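You operate a simulated robot arm through the tools that you are given. There is no shell and no other tool.

You are at the controls of a simulated robot arm. One attempt, no reset.

JOB
Set the controls near the front of the fixture table. At the end: the gauge lock lever is set to free; the front left flange nut is turned to snug; the back right flange nut is turned to snug; the front right flange nut is turned to snug; the back left flange nut is turned to snug; the orange wrench stands on top of the silver anchor plate; whatever was shut is shut again. Leave all else as you found it, and nothing knocked over. The gauge lock lever goes anticlockwise seen from above, to its stop.

Only the result counts: the job must be done as asked and must still hold three seconds after the hand-in. Knocking over, shifting, dropping, spilling or breaking anything else fails it.

ROBOT AND FRAMES
A 6-joint arm with a two-finger parallel gripper, fixed in place. Base frame: the origin is on the floor under the middle of its stand, x ahead of it, y to its left, z up; the work surface is at about z = 0.9. Lengths are in m, angles in degrees, forces in N, time in s.
With the tool pointing down near the work surface it reaches from about 0.36 to 0.76 m from the base axis. Its first joint turns from -66.0 to 66.0 degrees. Payload 2.45 kg.
Tool frame: the origin (TCP) lies between the finger pads and is the grasp point; the fingertips stand 0.024 m ahead of it; z points along the fingers, y is the line along which they close. The gripper opens to 0.068 m. The fingers are 0.017 m wide and 0.01 m thick; the gripper's body (0.04 by 0.07 m) begins 0.041 m behind the TCP.
Orientation is that of the tool frame in the base frame, as [roll, pitch, yaw] about the fixed x, y, z axes, in that order (R = Rz(yaw) Ry(pitch) Rx(roll)). With the fingers straight down and closing along the base's y, the tool's x points along the base's -x, its y along +y and its z along -z.

CONTROLS
- The arm moves only by the tool play_rows. Its argument "rows" is a list of rows, each a list of 3 entries, a list of its own where there are three numbers: the turn, a rotation vector about the base's x, y, z in degrees, then the shift along the base's x, y, z in m, then the finger opening in m, from 0 to 0.068. In form: [[[rx, ry, rz], [dx, dy, dz], hand], ...]. A call has 1 to 20 rows; each row is the pose to reach, as a shift and turn from the pose commanded when the call began. A row lasts 0.2 s, in which the tool goes at most 0.05 m and 8.6 degrees; a call with a longer step from one row to the next is refused whole, and so is a gripper value outside its range. A pose out of reach is approached as far as the arm can. The call stops where the force on the tool passes 40 N (or 10 N more than at its start, if that is more) or the arm is blocked; 0.2 s more then pass. The fingers move at their own pace (about 0.108 m/s each) and stop on an object; they squeeze with about 44 N. The grip force told is the motor's: it shows also when the fingers shut on nothing. Time passes only in rows, and 0.2 s behind the last, so rows that repeat a pose let the fingers close. It gives the time, the measured TCP pose, the force on the tool (base axes), the opening and the grip force at its end, in the units of the frame above (readings bear some noise), with the torque about the TCP (base axes, N m) and any sound that the robot's microphone picked up.
- Cameras (640 x 400 px; columns grow to the right, rows downward): "scene" is fixed at [0.1448, 0.4148, 1.4604]; the picture's right is [-0.86, -0.52, 0.00], its down [-0.32, 0.53, -0.79] and it looks along [0.41, -0.67, -0.62] (base axes); focal length 358 px, centre (320, 200). "wrist" rides on the gripper at [0.084, 0.011, -0.075] in the tool frame; the picture's right is [-0.13, 0.99, 0.00], its down [-0.60, -0.08, -0.79] and it looks along [-0.79, -0.10, 0.61] (tool axes); focal length 251 px, centre (320, 200). There is no depth. A picture from a camera that has moved, and an enlarged one, comes with that camera's place and axes in the base frame and with its lens. The place of the scene camera against the robot may be out by one fixed shift of up to 0.012 m in any direction.
- camera(camera): a new picture of that camera. It takes no simulated time.
- inspect(camera, box): a new picture of the part [left, top, right, bottom] of that camera's present view, enlarged. It takes no simulated time.
- sign_off(): hands the job in; it is judged then, once.

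Places have to be worked out from the pictures, the camera data and where the tool is seen. Open the gripper and draw the arm clear of the work before you hand the job in, unless the task says otherwise.

The tools are called after "Emit:" as a command line: name --argument value ..., lists and objects as JSON in quotes. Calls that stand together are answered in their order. play_rows: Moves the arm, as the interface text tells. Its arguments: {"type":"object","properties":{"rows":{"type":"array"}},"required":["rows"]} The other tools are called the same way: camera (camera) takes a picture; inspect (camera, box) takes an enlarged picture of a part of a camera's view; sign_off () hands the job in.

At the start:

```text
clock: 0.0
eef_pos: [0.4289, 0.0807, 1.1883]
tcp_rot: [179.9, 0.0, -180.0]
force: [0.2, 0.0, -0.3]
ft_torque: [0.03, -0.02, -0.02]
finger_gap: 0.068
grip_force: 0.0
```

scene: 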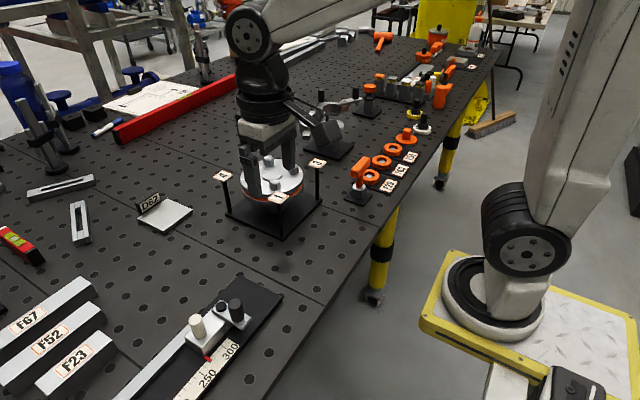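
wrist: 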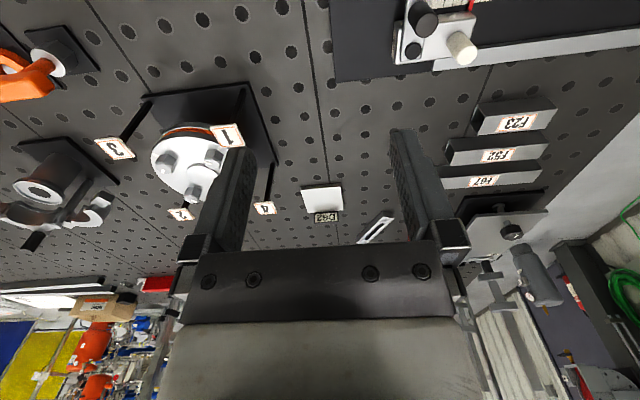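

The start pictures show the flange with four labelled nuts, a gauge on a rail, and other items. I'll take enlarged views to identify each thing before moving.

Emit:
inspect --camera "scene" --box '[200, 120, 360, 250]'

Emit:
inspect --camera "scene" --box '[110, 260, 310, 400]'

Emit:
inspect --camera "scene" --box '[330, 20, 490, 210]'

Emit:
inspect --camera "scene" --box '[0, 160, 220, 300]'

Emit:
inspect --camera "wrist" --box '[80, 60, 300, 240]'

Emit:
inspect --camera "wrist" --box '[320, 0, 640, 200]'

```text
3.08 times, centred on (280, 185) of scene
camera zoom: at [0.1448, 0.4148, 1.4604], right [-0.86, -0.52, 0.0], down [-0.32, 0.53, -0.79], along [0.41, -0.67, -0.62], focal length 1102 px, centre (443, 246)
```

zoom: 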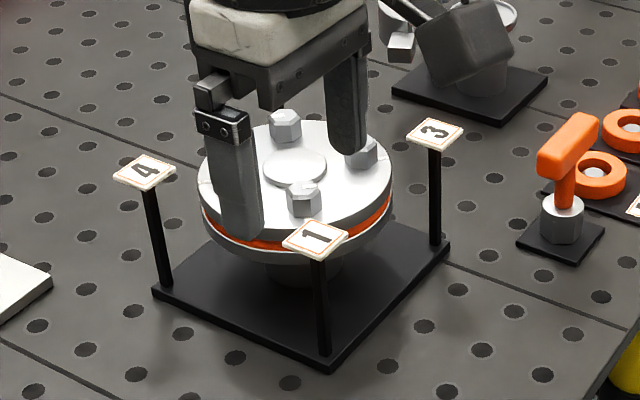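

```text
2.86 times, centred on (210, 330) of scene
camera zoom: at [0.1448, 0.4148, 1.4604], right [-0.86, -0.52, 0.0], down [-0.32, 0.53, -0.79], along [0.41, -0.67, -0.62], focal length 1023 px, centre (634, -171)
```

zoom: 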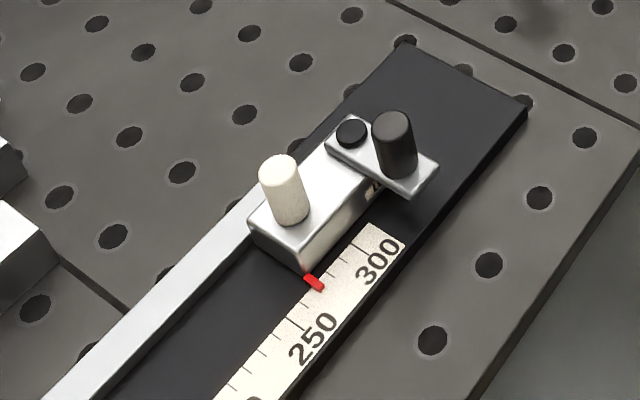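

```text
2.11 times, centred on (410, 115) of scene
camera zoom: at [0.1448, 0.4148, 1.4604], right [-0.86, -0.52, 0.0], down [-0.32, 0.53, -0.79], along [0.41, -0.67, -0.62], focal length 754 px, centre (130, 379)
```

zoom: 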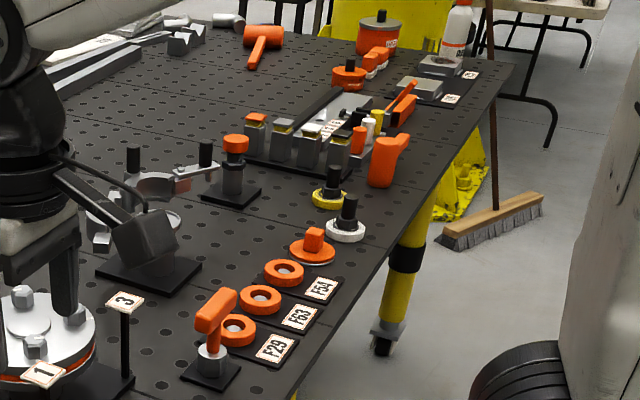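

```text
2.86 times, centred on (110, 230) of scene
camera zoom: at [0.1448, 0.4148, 1.4604], right [-0.86, -0.52, 0.0], down [-0.32, 0.53, -0.79], along [0.41, -0.67, -0.62], focal length 1023 px, centre (920, 114)
```

zoom: 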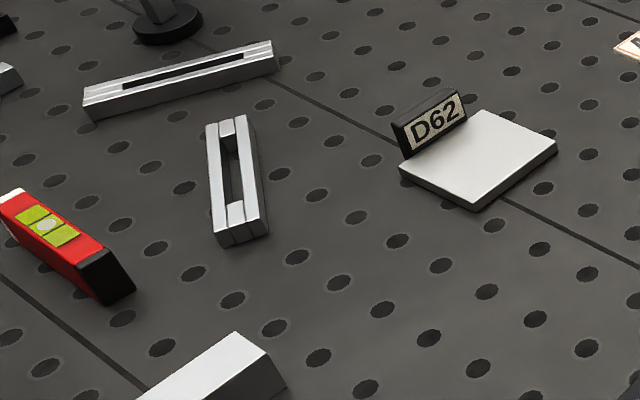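

```text
2.22 times, centred on (190, 150) of wrist
camera zoom: at [0.3438, 0.0917, 1.2626], right [0.13, 0.99, 0.0], down [0.6, -0.08, 0.79], along [0.79, -0.1, -0.61], focal length 559 px, centre (609, 311)
```

zoom: 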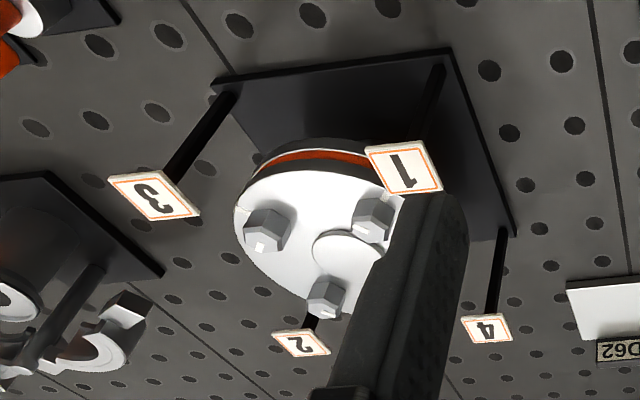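

```text
2.00 times, centred on (480, 100) of wrist
camera zoom: at [0.3438, 0.0917, 1.2626], right [0.13, 0.99, 0.0], down [0.6, -0.08, 0.79], along [0.79, -0.1, -0.61], focal length 503 px, centre (0, 400)
```

zoom: 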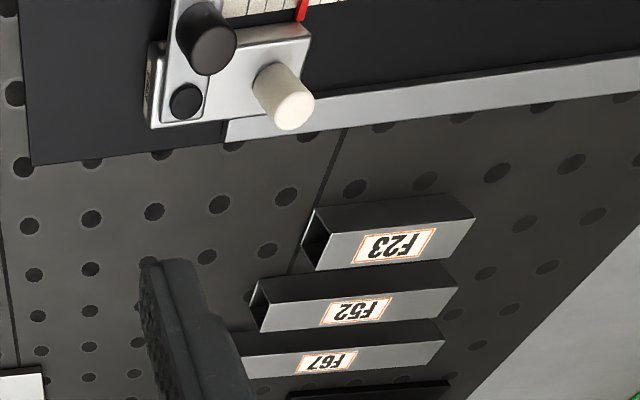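

The flange has hex nuts on a white disc with 1–4 signs. I need to pin down the wrench, the "silver anchor plate" and anything shut, so I'll zoom in on more parts.

Emit:
inspect --camera "scene" --box '[340, 140, 440, 210]'

Emit:
inspect --camera "scene" --box '[280, 80, 400, 160]'

Emit:
inspect --camera "scene" --box '[370, 20, 500, 120]'

Emit:
inspect --camera "scene" --box '[0, 40, 260, 200]'

Emit:
inspect --camera "wrist" --box '[0, 0, 200, 250]'

Emit:
inspect --camera "wrist" --box '[240, 120, 440, 250]'

Emit:
inspect --camera "wrist" --box '[440, 150, 640, 400]'

Emit:
inspect --camera "scene" --box '[0, 220, 200, 400]'

```text
5.71 times, centred on (390, 175) of scene
camera zoom: at [0.1448, 0.4148, 1.4604], right [-0.86, -0.52, 0.0], down [-0.32, 0.53, -0.79], along [0.41, -0.67, -0.62], focal length 2046 px, centre (-80, 343)
```

zoom: 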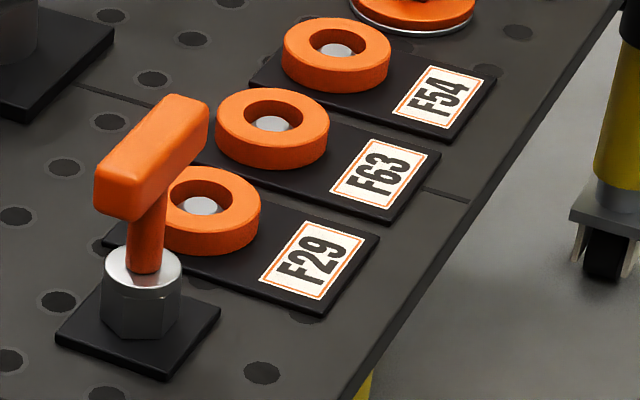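

```text
5.00 times, centred on (340, 120) of scene
camera zoom: at [0.1448, 0.4148, 1.4604], right [-0.86, -0.52, 0.0], down [-0.32, 0.53, -0.79], along [0.41, -0.67, -0.62], focal length 1790 px, centre (220, 600)
```

zoom: 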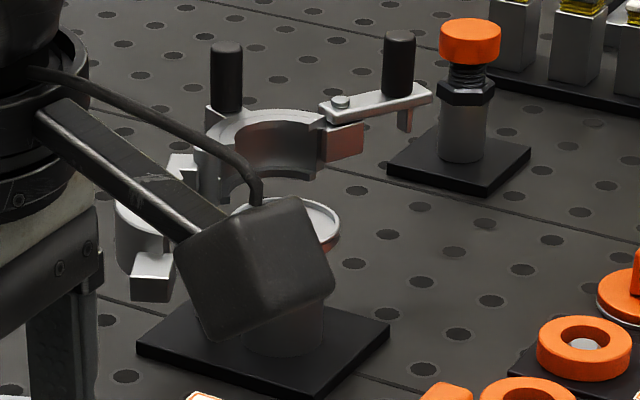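

```text
4.00 times, centred on (435, 70) of scene
camera zoom: at [0.1448, 0.4148, 1.4604], right [-0.86, -0.52, 0.0], down [-0.32, 0.53, -0.79], along [0.41, -0.67, -0.62], focal length 1432 px, centre (-140, 720)
```

zoom: 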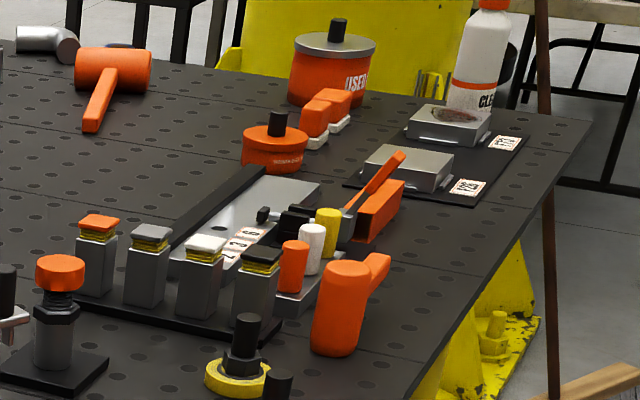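

```text
2.46 times, centred on (130, 120) of scene
camera zoom: at [0.1448, 0.4148, 1.4604], right [-0.86, -0.52, 0.0], down [-0.32, 0.53, -0.79], along [0.41, -0.67, -0.62], focal length 881 px, centre (788, 397)
```

zoom: 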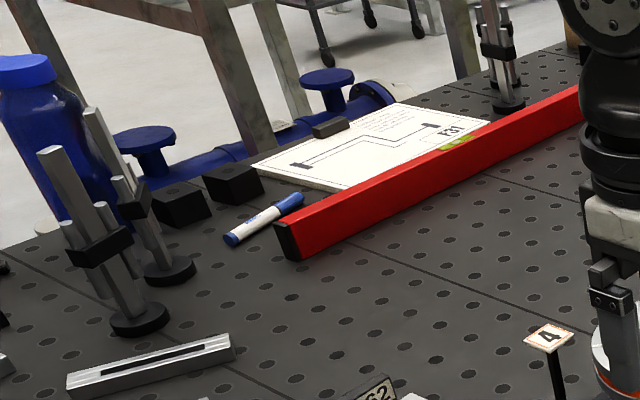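

```text
1.60 times, centred on (100, 125) of wrist
camera zoom: at [0.3438, 0.0917, 1.2626], right [0.13, 0.99, 0.0], down [0.6, -0.08, 0.79], along [0.79, -0.1, -0.61], focal length 402 px, centre (672, 320)
```

zoom: 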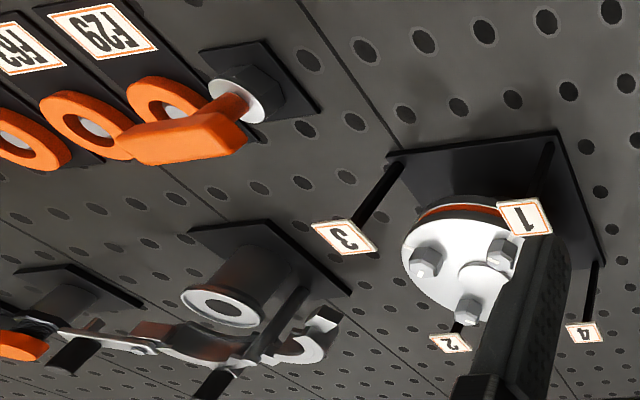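

```text
3.08 times, centred on (340, 185) of wrist
camera zoom: at [0.3438, 0.0917, 1.2626], right [0.13, 0.99, 0.0], down [0.6, -0.08, 0.79], along [0.79, -0.1, -0.61], focal length 774 px, centre (258, 246)
```

zoom: 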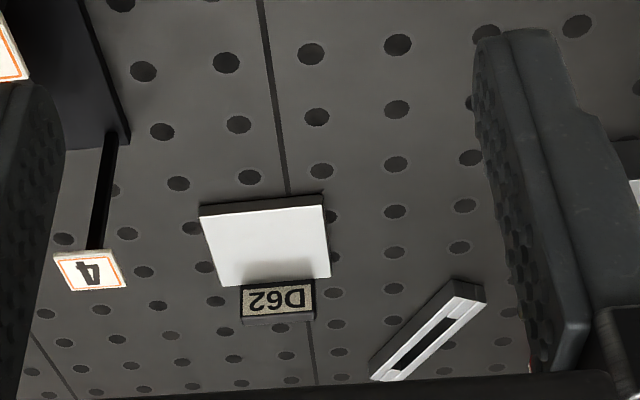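

```text
1.60 times, centred on (540, 275) of wrist
camera zoom: at [0.3438, 0.0917, 1.2626], right [0.13, 0.99, 0.0], down [0.6, -0.08, 0.79], along [0.79, -0.1, -0.61], focal length 402 px, centre (-32, 80)
```

zoom: 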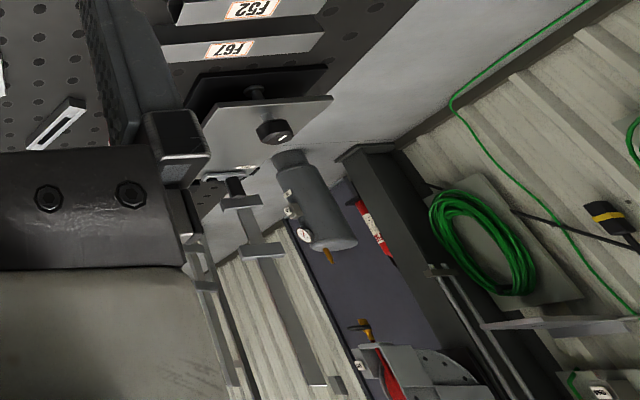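

```text
2.22 times, centred on (100, 310) of scene
camera zoom: at [0.1448, 0.4148, 1.4604], right [-0.86, -0.52, 0.0], down [-0.32, 0.53, -0.79], along [0.41, -0.67, -0.62], focal length 796 px, centre (809, -44)
```

zoom: 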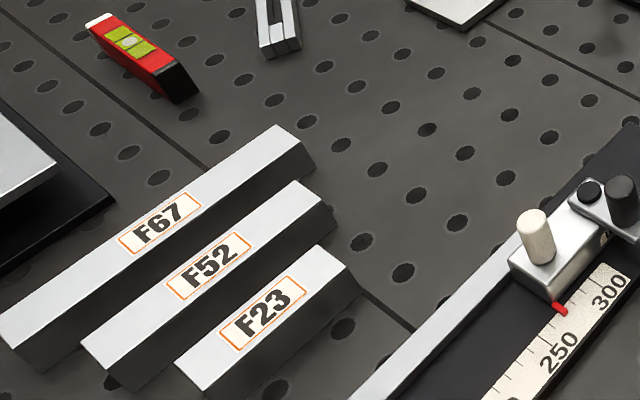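

The flange centre looks to be near (0.60, -0.11) with nut tops around z 0.98; the wrench is near (0.43, -0.24), the gauge near (0.46, 0.22), and the silver plate D62 near (0.79, 0.06). I'll move the hand at its present height over the flange so the wrist camera looks almost straight down on the nuts.

Emit:
play_rows --rows '[[[0, 0, 0], [0.02, -0.03, 0], 0.068], [[0, 0, 0], [0.045, -0.06, 0], 0.068], [[0, 0, 0], [0.07, -0.09, 0], 0.068], [[0, 0, 0], [0.095, -0.12, 0], 0.068], [[0, 0, 0], [0.12, -0.15, 0], 0.068], [[0, 0, 0], [0.145, -0.18, 0], 0.068], [[0, 0, 0], [0.155, -0.19, 0], 0.068], [[0, 0, 0], [0.155, -0.19, 0], 0.068]]'

Emit:
camera --camera "wrist"

Emit:
camera --camera "scene"

```text
clock: 1.8
eef_pos: [0.5827, -0.1089, 1.1883]
tcp_rot: [180.0, 0.0, 180.0]
force: [-0.7, 0.1, -0.3]
ft_torque: [0.01, 0.01, -0.01]
finger_gap: 0.0683
grip_force: 0.1
```

```text
taken
camera wrist: at [0.4986, -0.0983, 1.2622], right [0.13, 0.99, 0.0], down [0.6, -0.08, 0.79], along [0.79, -0.1, -0.61], focal length 251 px, centre (320, 200)
```

wrist: 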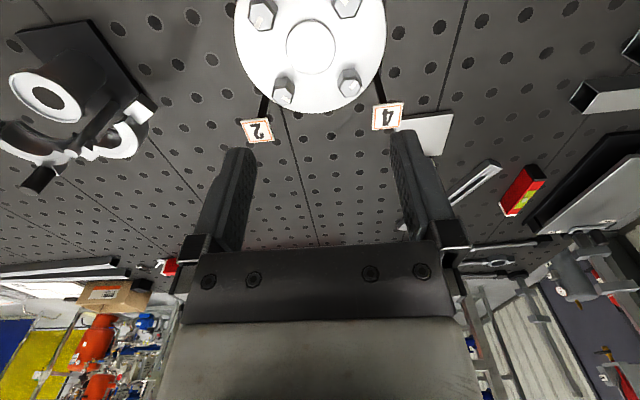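

```text
taken
```

scene: 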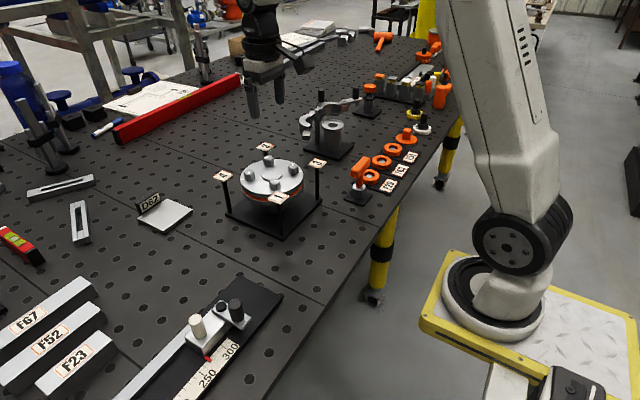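

The nuts are now at the top of the wrist view and the scene camera sees the flange clearly. I'll zoom both to measure the nuts.

Emit:
inspect --camera "wrist" --box '[220, 0, 420, 140]'

Emit:
inspect --camera "scene" --box '[210, 135, 330, 245]'

```text
2.86 times, centred on (320, 70) of wrist
camera zoom: at [0.4986, -0.0983, 1.2622], right [0.13, 0.99, 0.0], down [0.6, -0.08, 0.79], along [0.79, -0.1, -0.61], focal length 718 px, centre (320, 571)
```

zoom: 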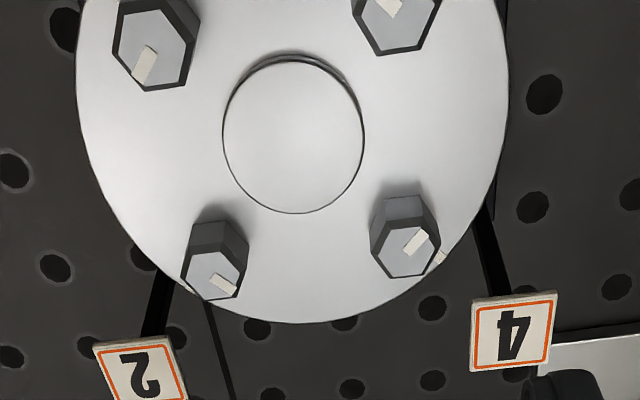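

```text
3.64 times, centred on (270, 190) of scene
camera zoom: at [0.1448, 0.4148, 1.4604], right [-0.86, -0.52, 0.0], down [-0.32, 0.53, -0.79], along [0.41, -0.67, -0.62], focal length 1302 px, centre (502, 236)
```

zoom: 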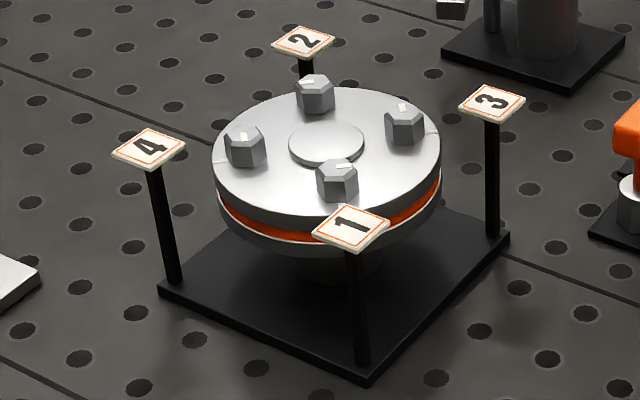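

The nuts each carry a white mark on top, and the disc rim has a reference mark radially outward of each nut, roughly 90° clockwise from where the nut mark points now. I estimate nut tops at z≈0.995 with nuts at x≈0.572/0.646 and y≈-0.085/-0.159; I'll get a closer view of all four.

Emit:
play_rows --rows '[[[0, 0, 0], [-0.01, -0.005, -0.02], 0.068], [[0, 0, 0], [-0.0227, -0.0131, -0.04], 0.068], [[0, 0, 0], [-0.0227, -0.0131, -0.04], 0.068]]'

Emit:
inspect --camera "wrist" --box '[220, 0, 420, 125]'

Emit:
camera --camera "wrist"

```text
clock: 2.6
eef_pos: [0.5604, -0.1221, 1.1481]
tcp_rot: [-180.0, 0.0, -179.9]
force: [0.2, 0.7, -0.3]
ft_torque: [0.0, 0.0, -0.01]
finger_gap: 0.0679
grip_force: 0.1
```

```text
3.20 times, centred on (320, 62) of wrist
camera zoom: at [0.4754, -0.1115, 1.2229], right [0.13, 0.99, 0.0], down [0.6, -0.08, 0.79], along [0.79, -0.1, -0.61], focal length 805 px, centre (320, 640)
```

zoom: 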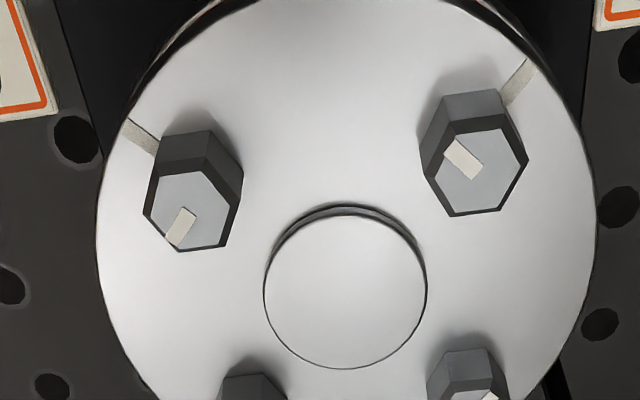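

```text
taken
camera wrist: at [0.4754, -0.1115, 1.2229], right [0.13, 0.99, 0.0], down [0.6, -0.08, 0.79], along [0.79, -0.1, -0.61], focal length 251 px, centre (320, 200)
```

wrist: 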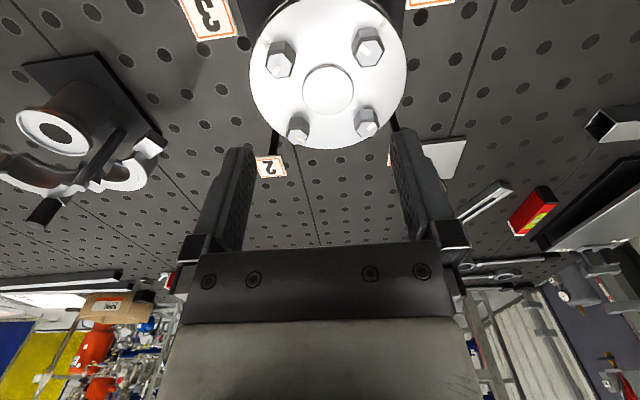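

The reference lines on the disc rim are radial (135° at nut 1, 225° at nut 3), with the nut marks about 90° anticlockwise of them. Nut 1 appears at (0.573, -0.083) with flat normals at about 0/60/120°, so I'll hover above it with the hand turned -30° and check alignment.

Emit:
play_rows --rows '[[[0, 0, -7.5], [0.003, 0.01, -0.02], 0.06], [[0, 0, -15], [0.006, 0.02, -0.04], 0.05], [[0, 0, -22.5], [0.01, 0.03, -0.06], 0.04], [[0, 0, -30], [0.013, 0.0395, -0.083], 0.036], [[0, 0, -30], [0.013, 0.0395, -0.083], 0.036]]'

Emit:
camera --camera "wrist"

Emit:
inspect --camera "scene" --box '[210, 135, 330, 245]'

```text
clock: 3.8
eef_pos: [0.5741, -0.0818, 1.0663]
tcp_rot: [-180.0, 0.0, 149.9]
force: [0.7, 1.1, 0.3]
ft_torque: [0.01, 0.0, -0.01]
finger_gap: 0.0361
grip_force: 0.0
```

```text
taken
camera wrist: at [0.5066, -0.0307, 1.1393], right [0.61, 0.79, 0.0], down [0.48, -0.37, 0.79], along [0.63, -0.48, -0.61], focal length 251 px, centre (320, 200)
```

wrist: 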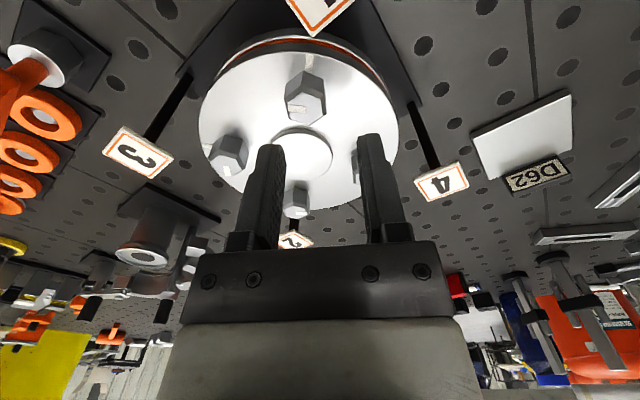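

```text
3.64 times, centred on (270, 190) of scene
camera zoom: at [0.1448, 0.4148, 1.4604], right [-0.86, -0.52, 0.0], down [-0.32, 0.53, -0.79], along [0.41, -0.67, -0.62], focal length 1302 px, centre (502, 236)
```

zoom: 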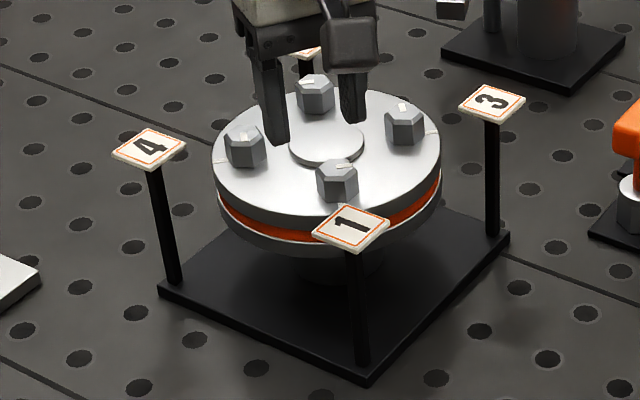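

The hand is above nut 1 with the camera swung aside. I'll zoom to measure the nut's offset from the finger line.

Emit:
inspect --camera "wrist" --box '[240, 40, 400, 140]'

```text
4.00 times, centred on (320, 90) of wrist
camera zoom: at [0.5066, -0.0307, 1.1393], right [0.61, 0.79, 0.0], down [0.48, -0.37, 0.79], along [0.63, -0.48, -0.61], focal length 1006 px, centre (320, 640)
```

zoom: 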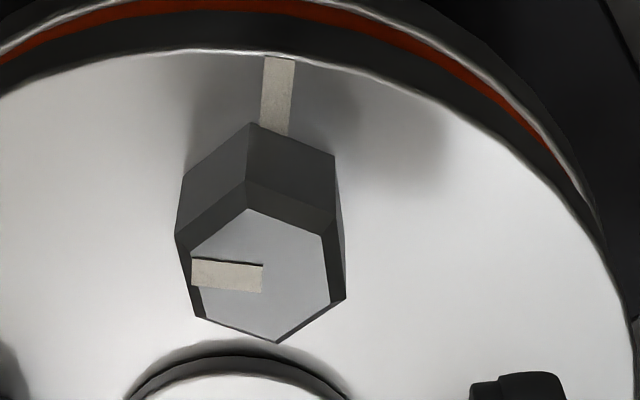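

Triangulating several views puts the nut rim higher than I first thought (z≈1.009, disc top ≈0.983), with nut 1 at about (0.567, -0.0855). I'll shift over and lower partway, then check in the pictures.

Emit:
play_rows --rows '[[[0, 0, 0], [-0.0071, -0.0038, -0.005], 0.036], [[0, 0, 0], [-0.0071, -0.0038, -0.025], 0.036], [[0, 0, 0], [-0.0071, -0.0038, -0.025], 0.036]]'

Emit:
inspect --camera "wrist" --box '[220, 80, 420, 205]'

Emit:
inspect --camera "scene" --box '[220, 140, 320, 220]'

```text
clock: 4.6
eef_pos: [0.5668, -0.0858, 1.0398]
tcp_rot: [180.0, 0.0, 149.9]
force: [-0.3, -0.4, -1.1]
ft_torque: [0.02, 0.02, 0.0]
finger_gap: 0.0362
grip_force: 0.0
```

```text
3.20 times, centred on (320, 142) of wrist
camera zoom: at [0.4989, -0.0352, 1.1143], right [0.61, 0.79, 0.0], down [0.48, -0.37, 0.79], along [0.63, -0.48, -0.61], focal length 805 px, centre (320, 384)
```

zoom: 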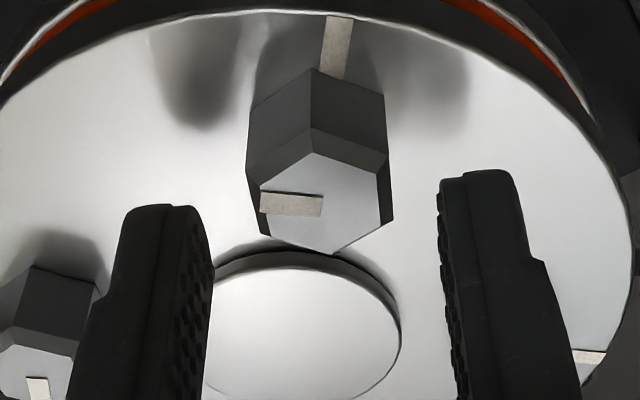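

```text
5.00 times, centred on (270, 180) of scene
camera zoom: at [0.1448, 0.4148, 1.4604], right [-0.86, -0.52, 0.0], down [-0.32, 0.53, -0.79], along [0.41, -0.67, -0.62], focal length 1790 px, centre (570, 300)
```

zoom: 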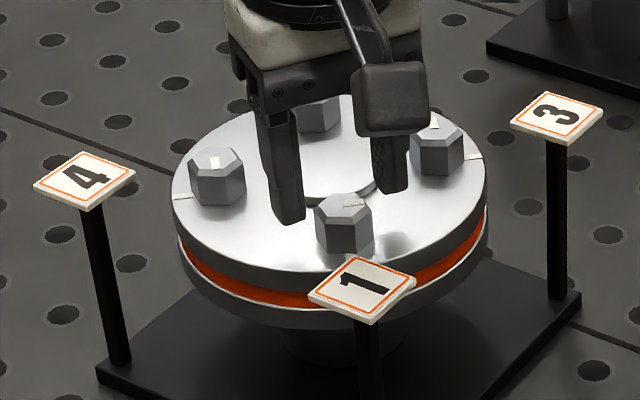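

The nut is centred between the fingers to within about a millimetre and its flats face the pads. I'll lower to TCP z≈1.015 and close on it.

Emit:
play_rows --rows '[[[0, 0, 0], [0.0, 0.0, -0.012], 0.036], [[0, 0, 0], [0.0, 0.0, -0.024], 0.036], [[0, 0, 0], [0.0, 0.0, -0.024], 0.036]]'

Emit:
play_rows --rows '[[[0, 0, 0], [0.0, 0.0, 0.0], 0.018], [[0, 0, 0], [0.0, 0.0, 0.0], 0.018], [[0, 0, 0], [0.0, 0.0, 0.0], 0.018]]'

Emit:
inspect --camera "wrist" --box '[220, 80, 420, 205]'

```text
clock: 5.4
eef_pos: [0.5665, -0.0869, 1.0188]
tcp_rot: [179.9, 0.2, 150.0]
force: [-12.9, 3.5, 33.9]
ft_torque: [-0.21, 0.68, -0.13]
finger_gap: 0.036
grip_force: 0.0
```

```text
clock: 6.2
eef_pos: [0.5671, -0.0882, 1.0189]
tcp_rot: [180.0, 0.2, 150.0]
force: [-10.8, -8.7, 35.7]
ft_torque: [-0.34, 0.68, 0.12]
finger_gap: 0.0307
grip_force: 8.1
```

```text
3.20 times, centred on (320, 142) of wrist
camera zoom: at [0.4986, -0.0363, 1.0921], right [0.61, 0.79, 0.0], down [0.48, -0.37, 0.8], along [0.63, -0.48, -0.61], focal length 805 px, centre (320, 384)
```

zoom: 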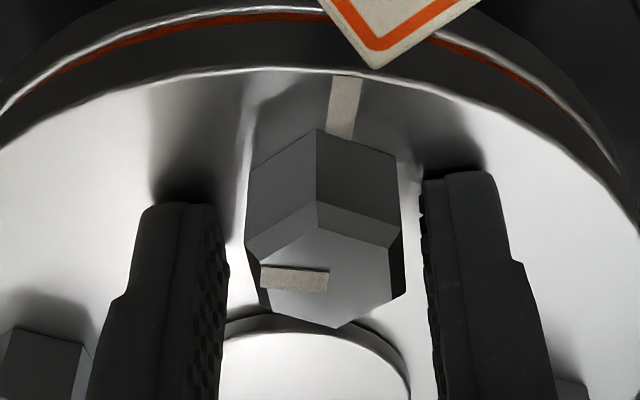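

The tips reached the disc surface (34 N upward at TCP z 1.0188, so the disc top is ≈0.995). I'll raise 7 mm to clear it, reopen, recheck the force, then close.

Emit:
play_rows --rows '[[[0, 0, 0], [0.0, 0.0, 0.004], 0.036], [[0, 0, 0], [0.0, 0.0, 0.007], 0.036], [[0, 0, 0], [0.0, 0.0, 0.007], 0.036]]'

Emit:
inspect --camera "wrist" --box '[220, 80, 420, 205]'

Emit:
inspect --camera "scene" --box '[220, 140, 320, 220]'

```text
clock: 7.0
eef_pos: [0.5663, -0.0864, 1.0227]
tcp_rot: [179.9, 0.0, 150.0]
force: [7.9, -1.1, 12.1]
ft_torque: [-0.23, 0.03, 0.13]
finger_gap: 0.0341
grip_force: 0.0
```

```text
3.20 times, centred on (320, 142) of wrist
camera zoom: at [0.4989, -0.035, 1.0973], right [0.61, 0.79, 0.0], down [0.48, -0.37, 0.79], along [0.63, -0.48, -0.61], focal length 805 px, centre (320, 384)
```

zoom: 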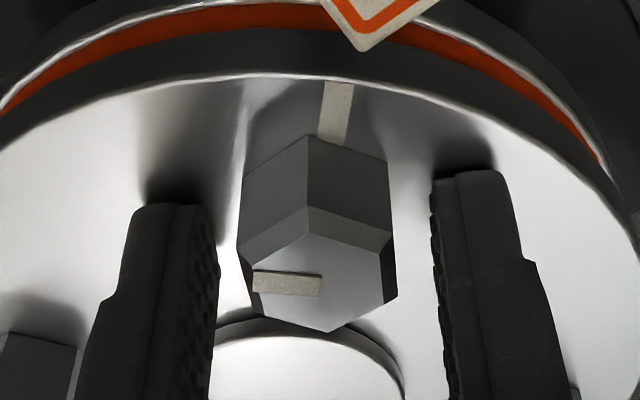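

```text
5.00 times, centred on (270, 180) of scene
camera zoom: at [0.1449, 0.4148, 1.4604], right [-0.86, -0.52, 0.0], down [-0.32, 0.53, -0.79], along [0.41, -0.67, -0.62], focal length 1790 px, centre (570, 300)
```

zoom: 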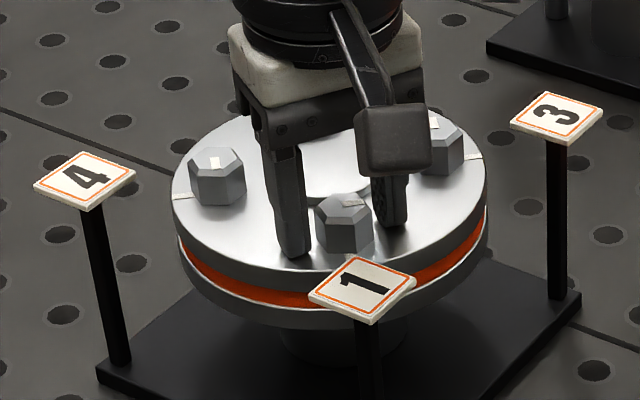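

There's still about 12 N of upward force, so the tips are still brushing the disc. I'll raise another 3 mm and recheck.

Emit:
play_rows --rows '[[[0, 0, 0], [0.0, 0.0, 0.003], 0.036], [[0, 0, 0], [0.0, 0.0, 0.003], 0.036]]'

```text
clock: 7.6
eef_pos: [0.5656, -0.0854, 1.0263]
tcp_rot: [-179.8, -0.2, 150.1]
force: [0.7, 0.3, -1.2]
ft_torque: [0.01, 0.02, 0.03]
finger_gap: 0.036
grip_force: 0.1
```

Force is clear at TCP z≈1.026 (tips at ≈1.002), and combining all views puts the nut at (0.565, -0.085) with rim z≈1.013, so there's about 10 mm of overlap. I'll close on it now.

Emit:
play_rows --rows '[[[0, 0, 0], [0.0, 0.0, -0.001], 0.015], [[0, 0, 0], [0.0, 0.0, -0.001], 0.015], [[0, 0, 0], [0.0, 0.0, -0.001], 0.015]]'

Emit:
inspect --camera "wrist" --box '[220, 80, 420, 205]'

```text
clock: 8.4
eef_pos: [0.5654, -0.0856, 1.0255]
tcp_rot: [-180.0, 0.0, 150.0]
force: [-0.7, 6.8, 11.0]
ft_torque: [0.72, 0.99, 0.02]
finger_gap: 0.0221
grip_force: 38.9
```

```text
3.20 times, centred on (320, 142) of wrist
camera zoom: at [0.4985, -0.0345, 1.1], right [0.61, 0.79, 0.0], down [0.48, -0.37, 0.79], along [0.63, -0.48, -0.61], focal length 805 px, centre (320, 384)
```

zoom: 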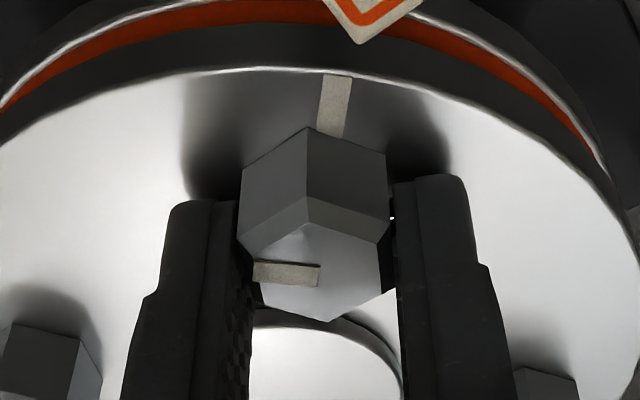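

The grip closed at 0.0221 m, matching the nut's flats. I'll turn it clockwise 22.5° first and watch torque and sound.

Emit:
play_rows --rows '[[[0, 0, -4], [0.0, 0.0, 0.0], 0.015], [[0, 0, -8], [0.0, 0.0, 0.0], 0.015], [[0, 0, -12], [0.0, 0.0, 0.0], 0.015], [[0, 0, -17], [0.0, 0.0, 0.0], 0.015], [[0, 0, -22.5], [0.0, 0.0, 0.0], 0.015]]'

Emit:
inspect --camera "wrist" --box '[220, 80, 420, 205]'

Emit:
inspect --camera "scene" --box '[220, 140, 320, 220]'

```text
clock: 9.6
eef_pos: [0.5665, -0.0857, 1.0261]
tcp_rot: [-179.9, 0.0, 127.4]
force: [-9.4, 6.3, 9.9]
ft_torque: [-0.63, -0.45, 0.0]
finger_gap: 0.0216
grip_force: 38.5
```

```text
3.20 times, centred on (320, 142) of wrist
camera zoom: at [0.5231, -0.0129, 1.0996], right [0.87, 0.5, 0.0], down [0.3, -0.53, 0.79], along [0.4, -0.69, -0.61], focal length 805 px, centre (320, 384)
```

zoom: 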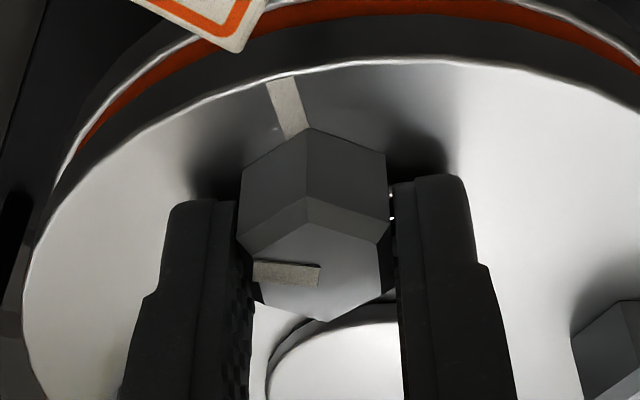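

```text
5.00 times, centred on (270, 180) of scene
camera zoom: at [0.1443, 0.415, 1.4603], right [-0.86, -0.52, 0.0], down [-0.32, 0.53, -0.79], along [0.41, -0.68, -0.62], focal length 1790 px, centre (570, 300)
```

zoom: 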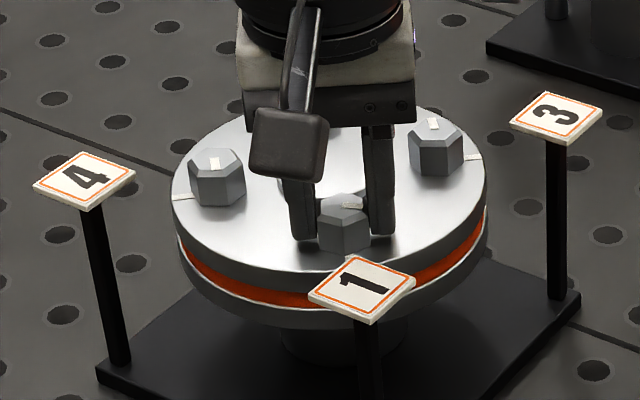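

The nut turns with the hand and torque is small. I'll continue clockwise to 67.5° total, watching for sound or torque rise.

Emit:
play_rows --rows '[[[0, 0, -5], [0.0, 0.0, 0.0], 0.015], [[0, 0, -10], [0.0, 0.0, 0.0], 0.015], [[0, 0, -15], [0.0, 0.0, 0.0], 0.015], [[0, 0, -20], [0.0, 0.0, 0.0], 0.015], [[0, 0, -25], [0.0, 0.0, 0.0], 0.015], [[0, 0, -30], [0.0, 0.0, 0.0], 0.015], [[0, 0, -35], [0.0, 0.0, 0.0], 0.015], [[0, 0, -40], [0.0, 0.0, 0.0], 0.015], [[0, 0, -45], [0.0, 0.0, 0.0], 0.015]]'

Emit:
inspect --camera "wrist" --box '[220, 80, 420, 205]'

```text
clock: 11.6
eef_pos: [0.5636, -0.0871, 1.0246]
tcp_rot: [-179.7, 0.0, 82.3]
force: [-20.2, -0.9, -0.7]
ft_torque: [0.93, 0.02, 0.05]
finger_gap: 0.0217
grip_force: 38.4
```

```text
3.20 times, centred on (320, 142) of wrist
camera zoom: at [0.5866, -0.005, 1.099], right [0.97, -0.26, 0.0], down [-0.15, -0.59, 0.79], along [-0.21, -0.77, -0.61], focal length 805 px, centre (320, 384)
```

zoom: 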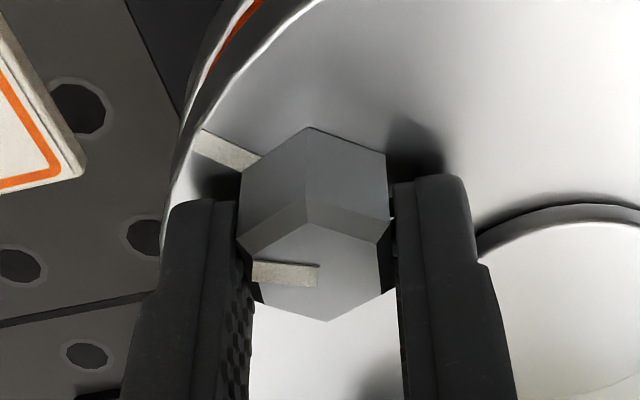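

67.5° done, still turning smoothly; about 20 N of side force means my centre is slightly off in +x. I'll continue with a 1.5 mm correction to about 88° total and look.

Emit:
play_rows --rows '[[[0, 0, -4], [-0.001, 0.0, 0.001], 0.015], [[0, 0, -8], [-0.0015, 0.0, 0.001], 0.015], [[0, 0, -12], [-0.0015, 0.0, 0.001], 0.015], [[0, 0, -16], [-0.0015, 0.0, 0.001], 0.015], [[0, 0, -20], [-0.0015, 0.0, 0.001], 0.015]]'

Emit:
inspect --camera "wrist" --box '[200, 80, 400, 205]'

Emit:
inspect --camera "scene" --box '[220, 140, 320, 220]'

```text
clock: 12.8
eef_pos: [0.5641, -0.0857, 1.024]
tcp_rot: [-179.9, 0.1, 62.3]
force: [-4.9, -2.7, -29.2]
ft_torque: [0.21, -0.27, 0.03]
finger_gap: 0.0217
grip_force: 38.8
```

```text
3.20 times, centred on (300, 142) of wrist
camera zoom: at [0.6126, -0.0172, 1.0987], right [0.82, -0.57, 0.0], down [-0.35, -0.5, 0.79], along [-0.46, -0.65, -0.61], focal length 805 px, centre (384, 384)
```

zoom: 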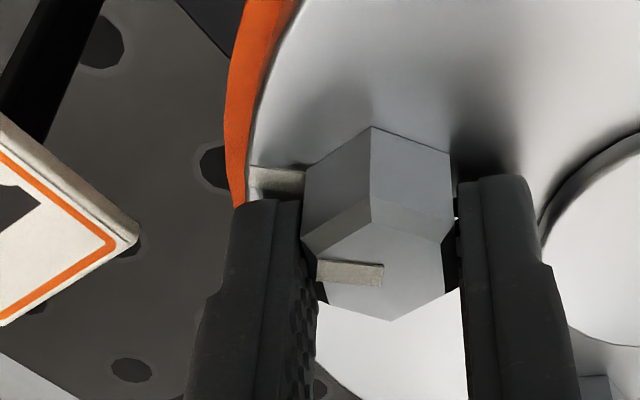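

```text
5.00 times, centred on (270, 180) of scene
camera zoom: at [0.1452, 0.4146, 1.4604], right [-0.86, -0.52, 0.0], down [-0.32, 0.53, -0.79], along [0.41, -0.67, -0.62], focal length 1790 px, centre (570, 300)
```

zoom: 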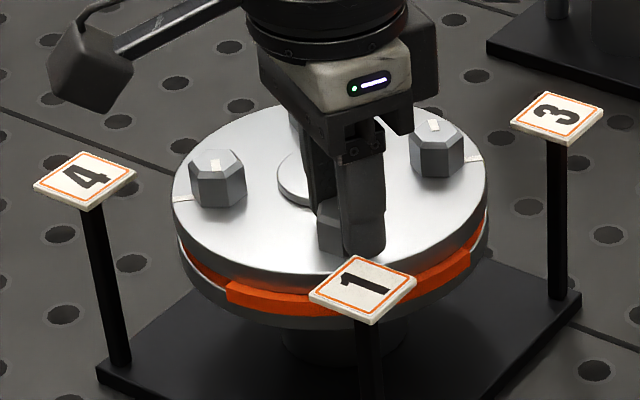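

After 88° the nut mark is within about 2° of the reference line, and the orange gasket has swelled out by that nut, which looks like the snug state. I'll turn 2° more and then release.

Emit:
play_rows --rows '[[[0, 0, -1], [0, 0.0, -0.0015], 0.015], [[0, 0, -2], [0, 0.0, -0.002], 0.015], [[0, 0, -2], [0, 0.0, -0.002], 0.015]]'

Emit:
play_rows --rows '[[[0, 0, 0], [0, 0.0, 0], 0.03], [[0, 0, 0], [0, 0.0, 0], 0.03], [[0, 0, 0], [0, 0.0, 0.02], 0.03], [[0, 0, 0], [0, 0.0, 0.045], 0.034], [[0, 0, 0], [0, 0.0, 0.07], 0.036]]'

Emit:
camera --camera "wrist"

Emit:
inspect --camera "scene" --box '[220, 140, 320, 220]'

```text
clock: 13.6
eef_pos: [0.5637, -0.0853, 1.025]
tcp_rot: [-179.9, 0.0, 60.5]
force: [-14.9, 2.1, -5.5]
ft_torque: [-0.72, 0.71, 0.01]
finger_gap: 0.0217
grip_force: 37.9
```

```text
clock: 14.8
eef_pos: [0.5656, -0.0865, 1.095]
tcp_rot: [-180.0, 0.0, 60.5]
force: [0.1, 0.1, 1.3]
ft_torque: [-0.01, 0.01, 0.0]
finger_gap: 0.0359
grip_force: 0.1
```

```text
taken
camera wrist: at [0.6161, -0.0188, 1.1686], right [0.8, -0.6, 0.0], down [-0.37, -0.49, 0.79], along [-0.48, -0.63, -0.61], focal length 251 px, centre (320, 200)
```

wrist: 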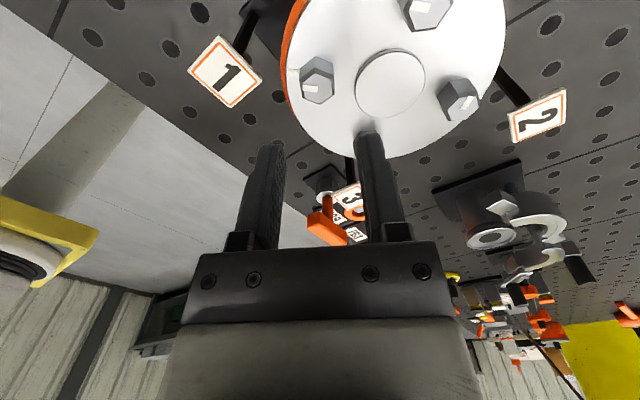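

```text
5.00 times, centred on (270, 180) of scene
camera zoom: at [0.1448, 0.4148, 1.4604], right [-0.86, -0.52, 0.0], down [-0.32, 0.53, -0.79], along [0.41, -0.67, -0.62], focal length 1790 px, centre (570, 300)
```

zoom: 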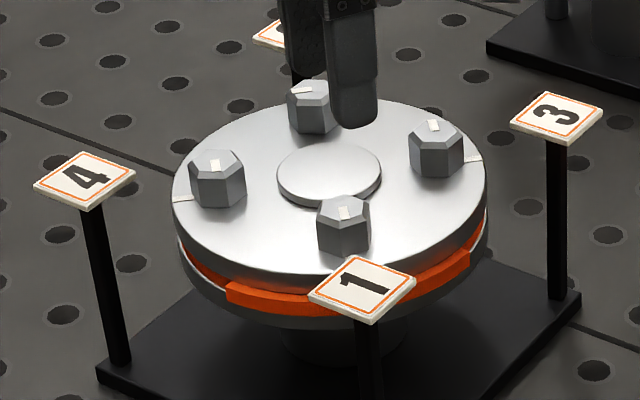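

Nut 1's mark now points at sign 1. I'll zoom in to check its alignment with the reference line.

Emit:
inspect --camera "wrist" --box '[270, 0, 430, 120]'

Emit:
inspect --camera "wrist" --box '[380, 0, 540, 130]'

```text
3.33 times, centred on (350, 60) of wrist
camera zoom: at [0.6161, -0.0188, 1.1686], right [0.8, -0.6, 0.0], down [-0.37, -0.49, 0.79], along [-0.48, -0.63, -0.61], focal length 838 px, centre (220, 667)
```

zoom: 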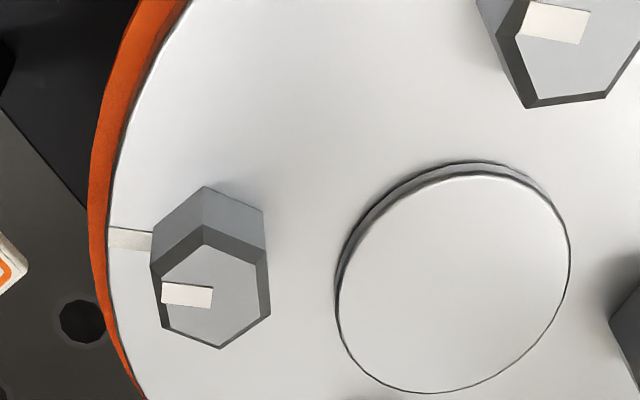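

```text
3.08 times, centred on (460, 65) of wrist
camera zoom: at [0.6161, -0.0188, 1.1686], right [0.8, -0.6, 0.0], down [-0.37, -0.49, 0.79], along [-0.48, -0.63, -0.61], focal length 774 px, centre (-111, 615)
```

zoom: 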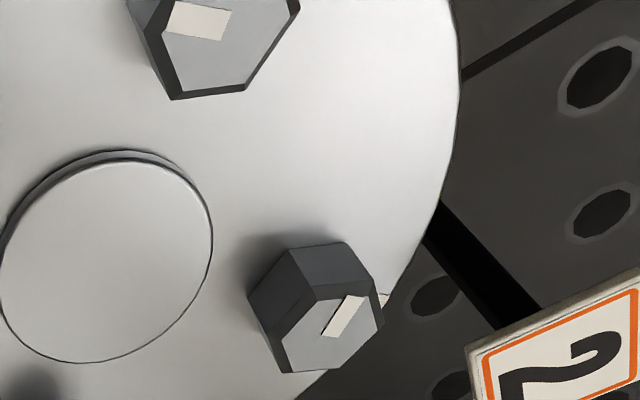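

Nut 1's mark is aligned with its reference. Next is nut 2 (back right) at about (0.6354, -0.1561), with flat normals again at 0/60/120°; I'll go over it with the hand back at yaw 150.

Emit:
play_rows --rows '[[[0, 0, 7.5], [0.006, -0.006, 0], 0.036], [[0, 0, 15], [0.012, -0.012, 0], 0.036], [[0, 0, 22.5], [0.018, -0.018, 0], 0.036], [[0, 0, 30], [0.024, -0.024, 0], 0.036], [[0, 0, 37.5], [0.03, -0.03, 0], 0.036], [[0, 0, 45], [0.036, -0.036, 0], 0.036], [[0, 0, 52.5], [0.042, -0.042, 0], 0.036], [[0, 0, 60], [0.048, -0.048, 0], 0.036], [[0, 0, 67.5], [0.054, -0.054, 0], 0.036], [[0, 0, 75], [0.06, -0.06, 0], 0.036], [[0, 0, 82.5], [0.066, -0.066, 0], 0.036], [[0, 0, 89.5], [0.0698, -0.0696, 0], 0.036], [[0, 0, 89.5], [0.0698, -0.0696, -0.02], 0.036], [[0, 0, 89.5], [0.0698, -0.0696, -0.045], 0.036], [[0, 0, 89.5], [0.0698, -0.0696, -0.045], 0.036]]'

Emit:
inspect --camera "wrist" --box '[220, 80, 420, 205]'

Emit:
inspect --camera "scene" --box '[210, 130, 330, 220]'

```text
clock: 18.0
eef_pos: [0.6345, -0.1568, 1.049]
tcp_rot: [179.9, 0.0, 150.0]
force: [-0.4, -0.9, 0.0]
ft_torque: [0.02, -0.03, -0.03]
finger_gap: 0.036
grip_force: 0.0
```

```text
3.20 times, centred on (320, 142) of wrist
camera zoom: at [0.5666, -0.1057, 1.1232], right [0.61, 0.79, 0.0], down [0.48, -0.37, 0.79], along [0.63, -0.48, -0.61], focal length 805 px, centre (320, 384)
```

zoom: 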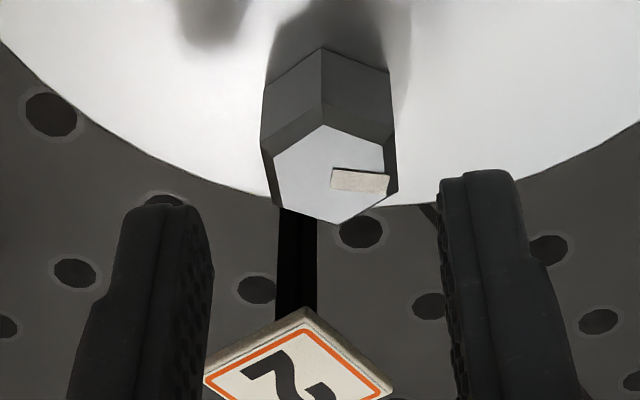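

```text
4.44 times, centred on (270, 175) of scene
camera zoom: at [0.1448, 0.4148, 1.4604], right [-0.86, -0.52, 0.0], down [-0.32, 0.53, -0.79], along [0.41, -0.67, -0.62], focal length 1591 px, centre (542, 311)
```

zoom: 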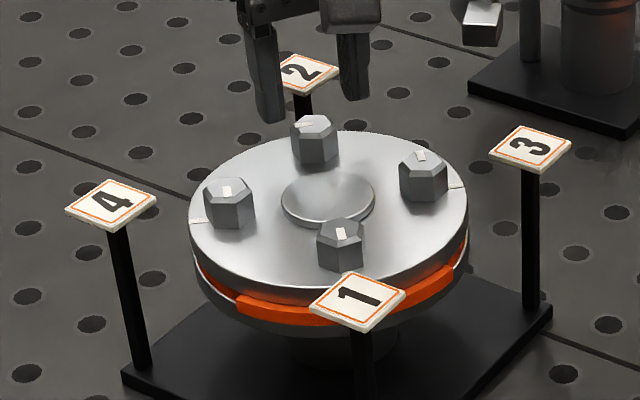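

Nut 2 sits well between the fingers at about (0.635, -0.156). I'll lower to z≈1.0275 and close.

Emit:
play_rows --rows '[[[0, 0, 0], [0.0006, 0.001, -0.01], 0.036], [[0, 0, 0], [0.0006, 0.001, -0.0215], 0.036], [[0, 0, 0], [0.0006, 0.001, -0.0215], 0.036]]'

Emit:
play_rows --rows '[[[0, 0, 0], [0.0, 0.0, 0], 0.015], [[0, 0, 0], [0.0, 0.0, 0], 0.015], [[0, 0, 0], [0.0, 0.0, 0], 0.015]]'

Emit:
inspect --camera "wrist" --box '[220, 80, 420, 205]'

```text
clock: 18.8
eef_pos: [0.6359, -0.1552, 1.0273]
tcp_rot: [180.0, 0.0, 149.9]
force: [0.2, -0.7, 1.1]
ft_torque: [0.01, 0.01, -0.01]
finger_gap: 0.0359
grip_force: 0.0
```

```text
clock: 19.6
eef_pos: [0.6351, -0.1553, 1.027]
tcp_rot: [-179.9, 0.0, 149.9]
force: [-0.1, 0.9, -2.3]
ft_torque: [-0.18, -0.31, 0.03]
finger_gap: 0.0215
grip_force: 38.4
```

```text
3.20 times, centred on (320, 142) of wrist
camera zoom: at [0.5676, -0.1042, 1.102], right [0.61, 0.79, 0.0], down [0.48, -0.37, 0.79], along [0.63, -0.48, -0.61], focal length 805 px, centre (320, 384)
```

zoom: 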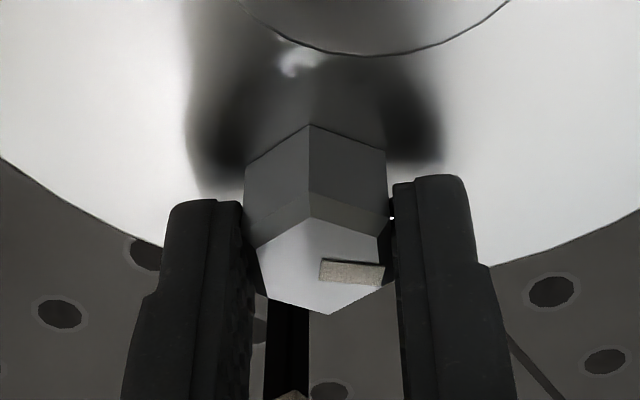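

Clean grip with almost no side load. I'll turn nut 2 clockwise 67.5°, easing down slightly as the nut runs in.

Emit:
play_rows --rows '[[[0, 0, -5], [0, 0, 0], 0.015], [[0, 0, -10], [0, 0, 0], 0.015], [[0, 0, -15], [0, 0, 0], 0.015], [[0, 0, -20], [0, 0, 0], 0.015], [[0, 0, -25], [0, 0, -0.0003], 0.015], [[0, 0, -30], [0, 0, -0.0003], 0.015], [[0, 0, -35], [0, 0, -0.0003], 0.015], [[0, 0, -40], [0, 0, -0.0005], 0.015], [[0, 0, -45], [0, 0, -0.0005], 0.015], [[0, 0, -50], [0, 0, -0.0005], 0.015], [[0, 0, -55], [0, 0, -0.0006], 0.015], [[0, 0, -60], [0, 0, -0.0006], 0.015], [[0, 0, -67.5], [0, 0, -0.0006], 0.015]]'

Emit:
inspect --camera "wrist" --box '[220, 80, 420, 205]'

```text
clock: 22.4
eef_pos: [0.6357, -0.155, 1.0272]
tcp_rot: [180.0, 0.0, 82.3]
force: [7.1, -9.5, -9.7]
ft_torque: [0.29, -0.09, 0.04]
finger_gap: 0.0216
grip_force: 38.6
```

```text
3.20 times, centred on (320, 142) of wrist
camera zoom: at [0.6571, -0.0737, 1.1011], right [0.97, -0.26, 0.0], down [-0.16, -0.59, 0.79], along [-0.21, -0.77, -0.61], focal length 805 px, centre (320, 384)
```

zoom: 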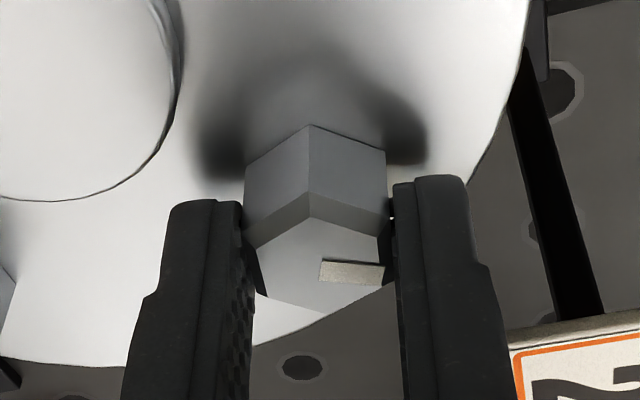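

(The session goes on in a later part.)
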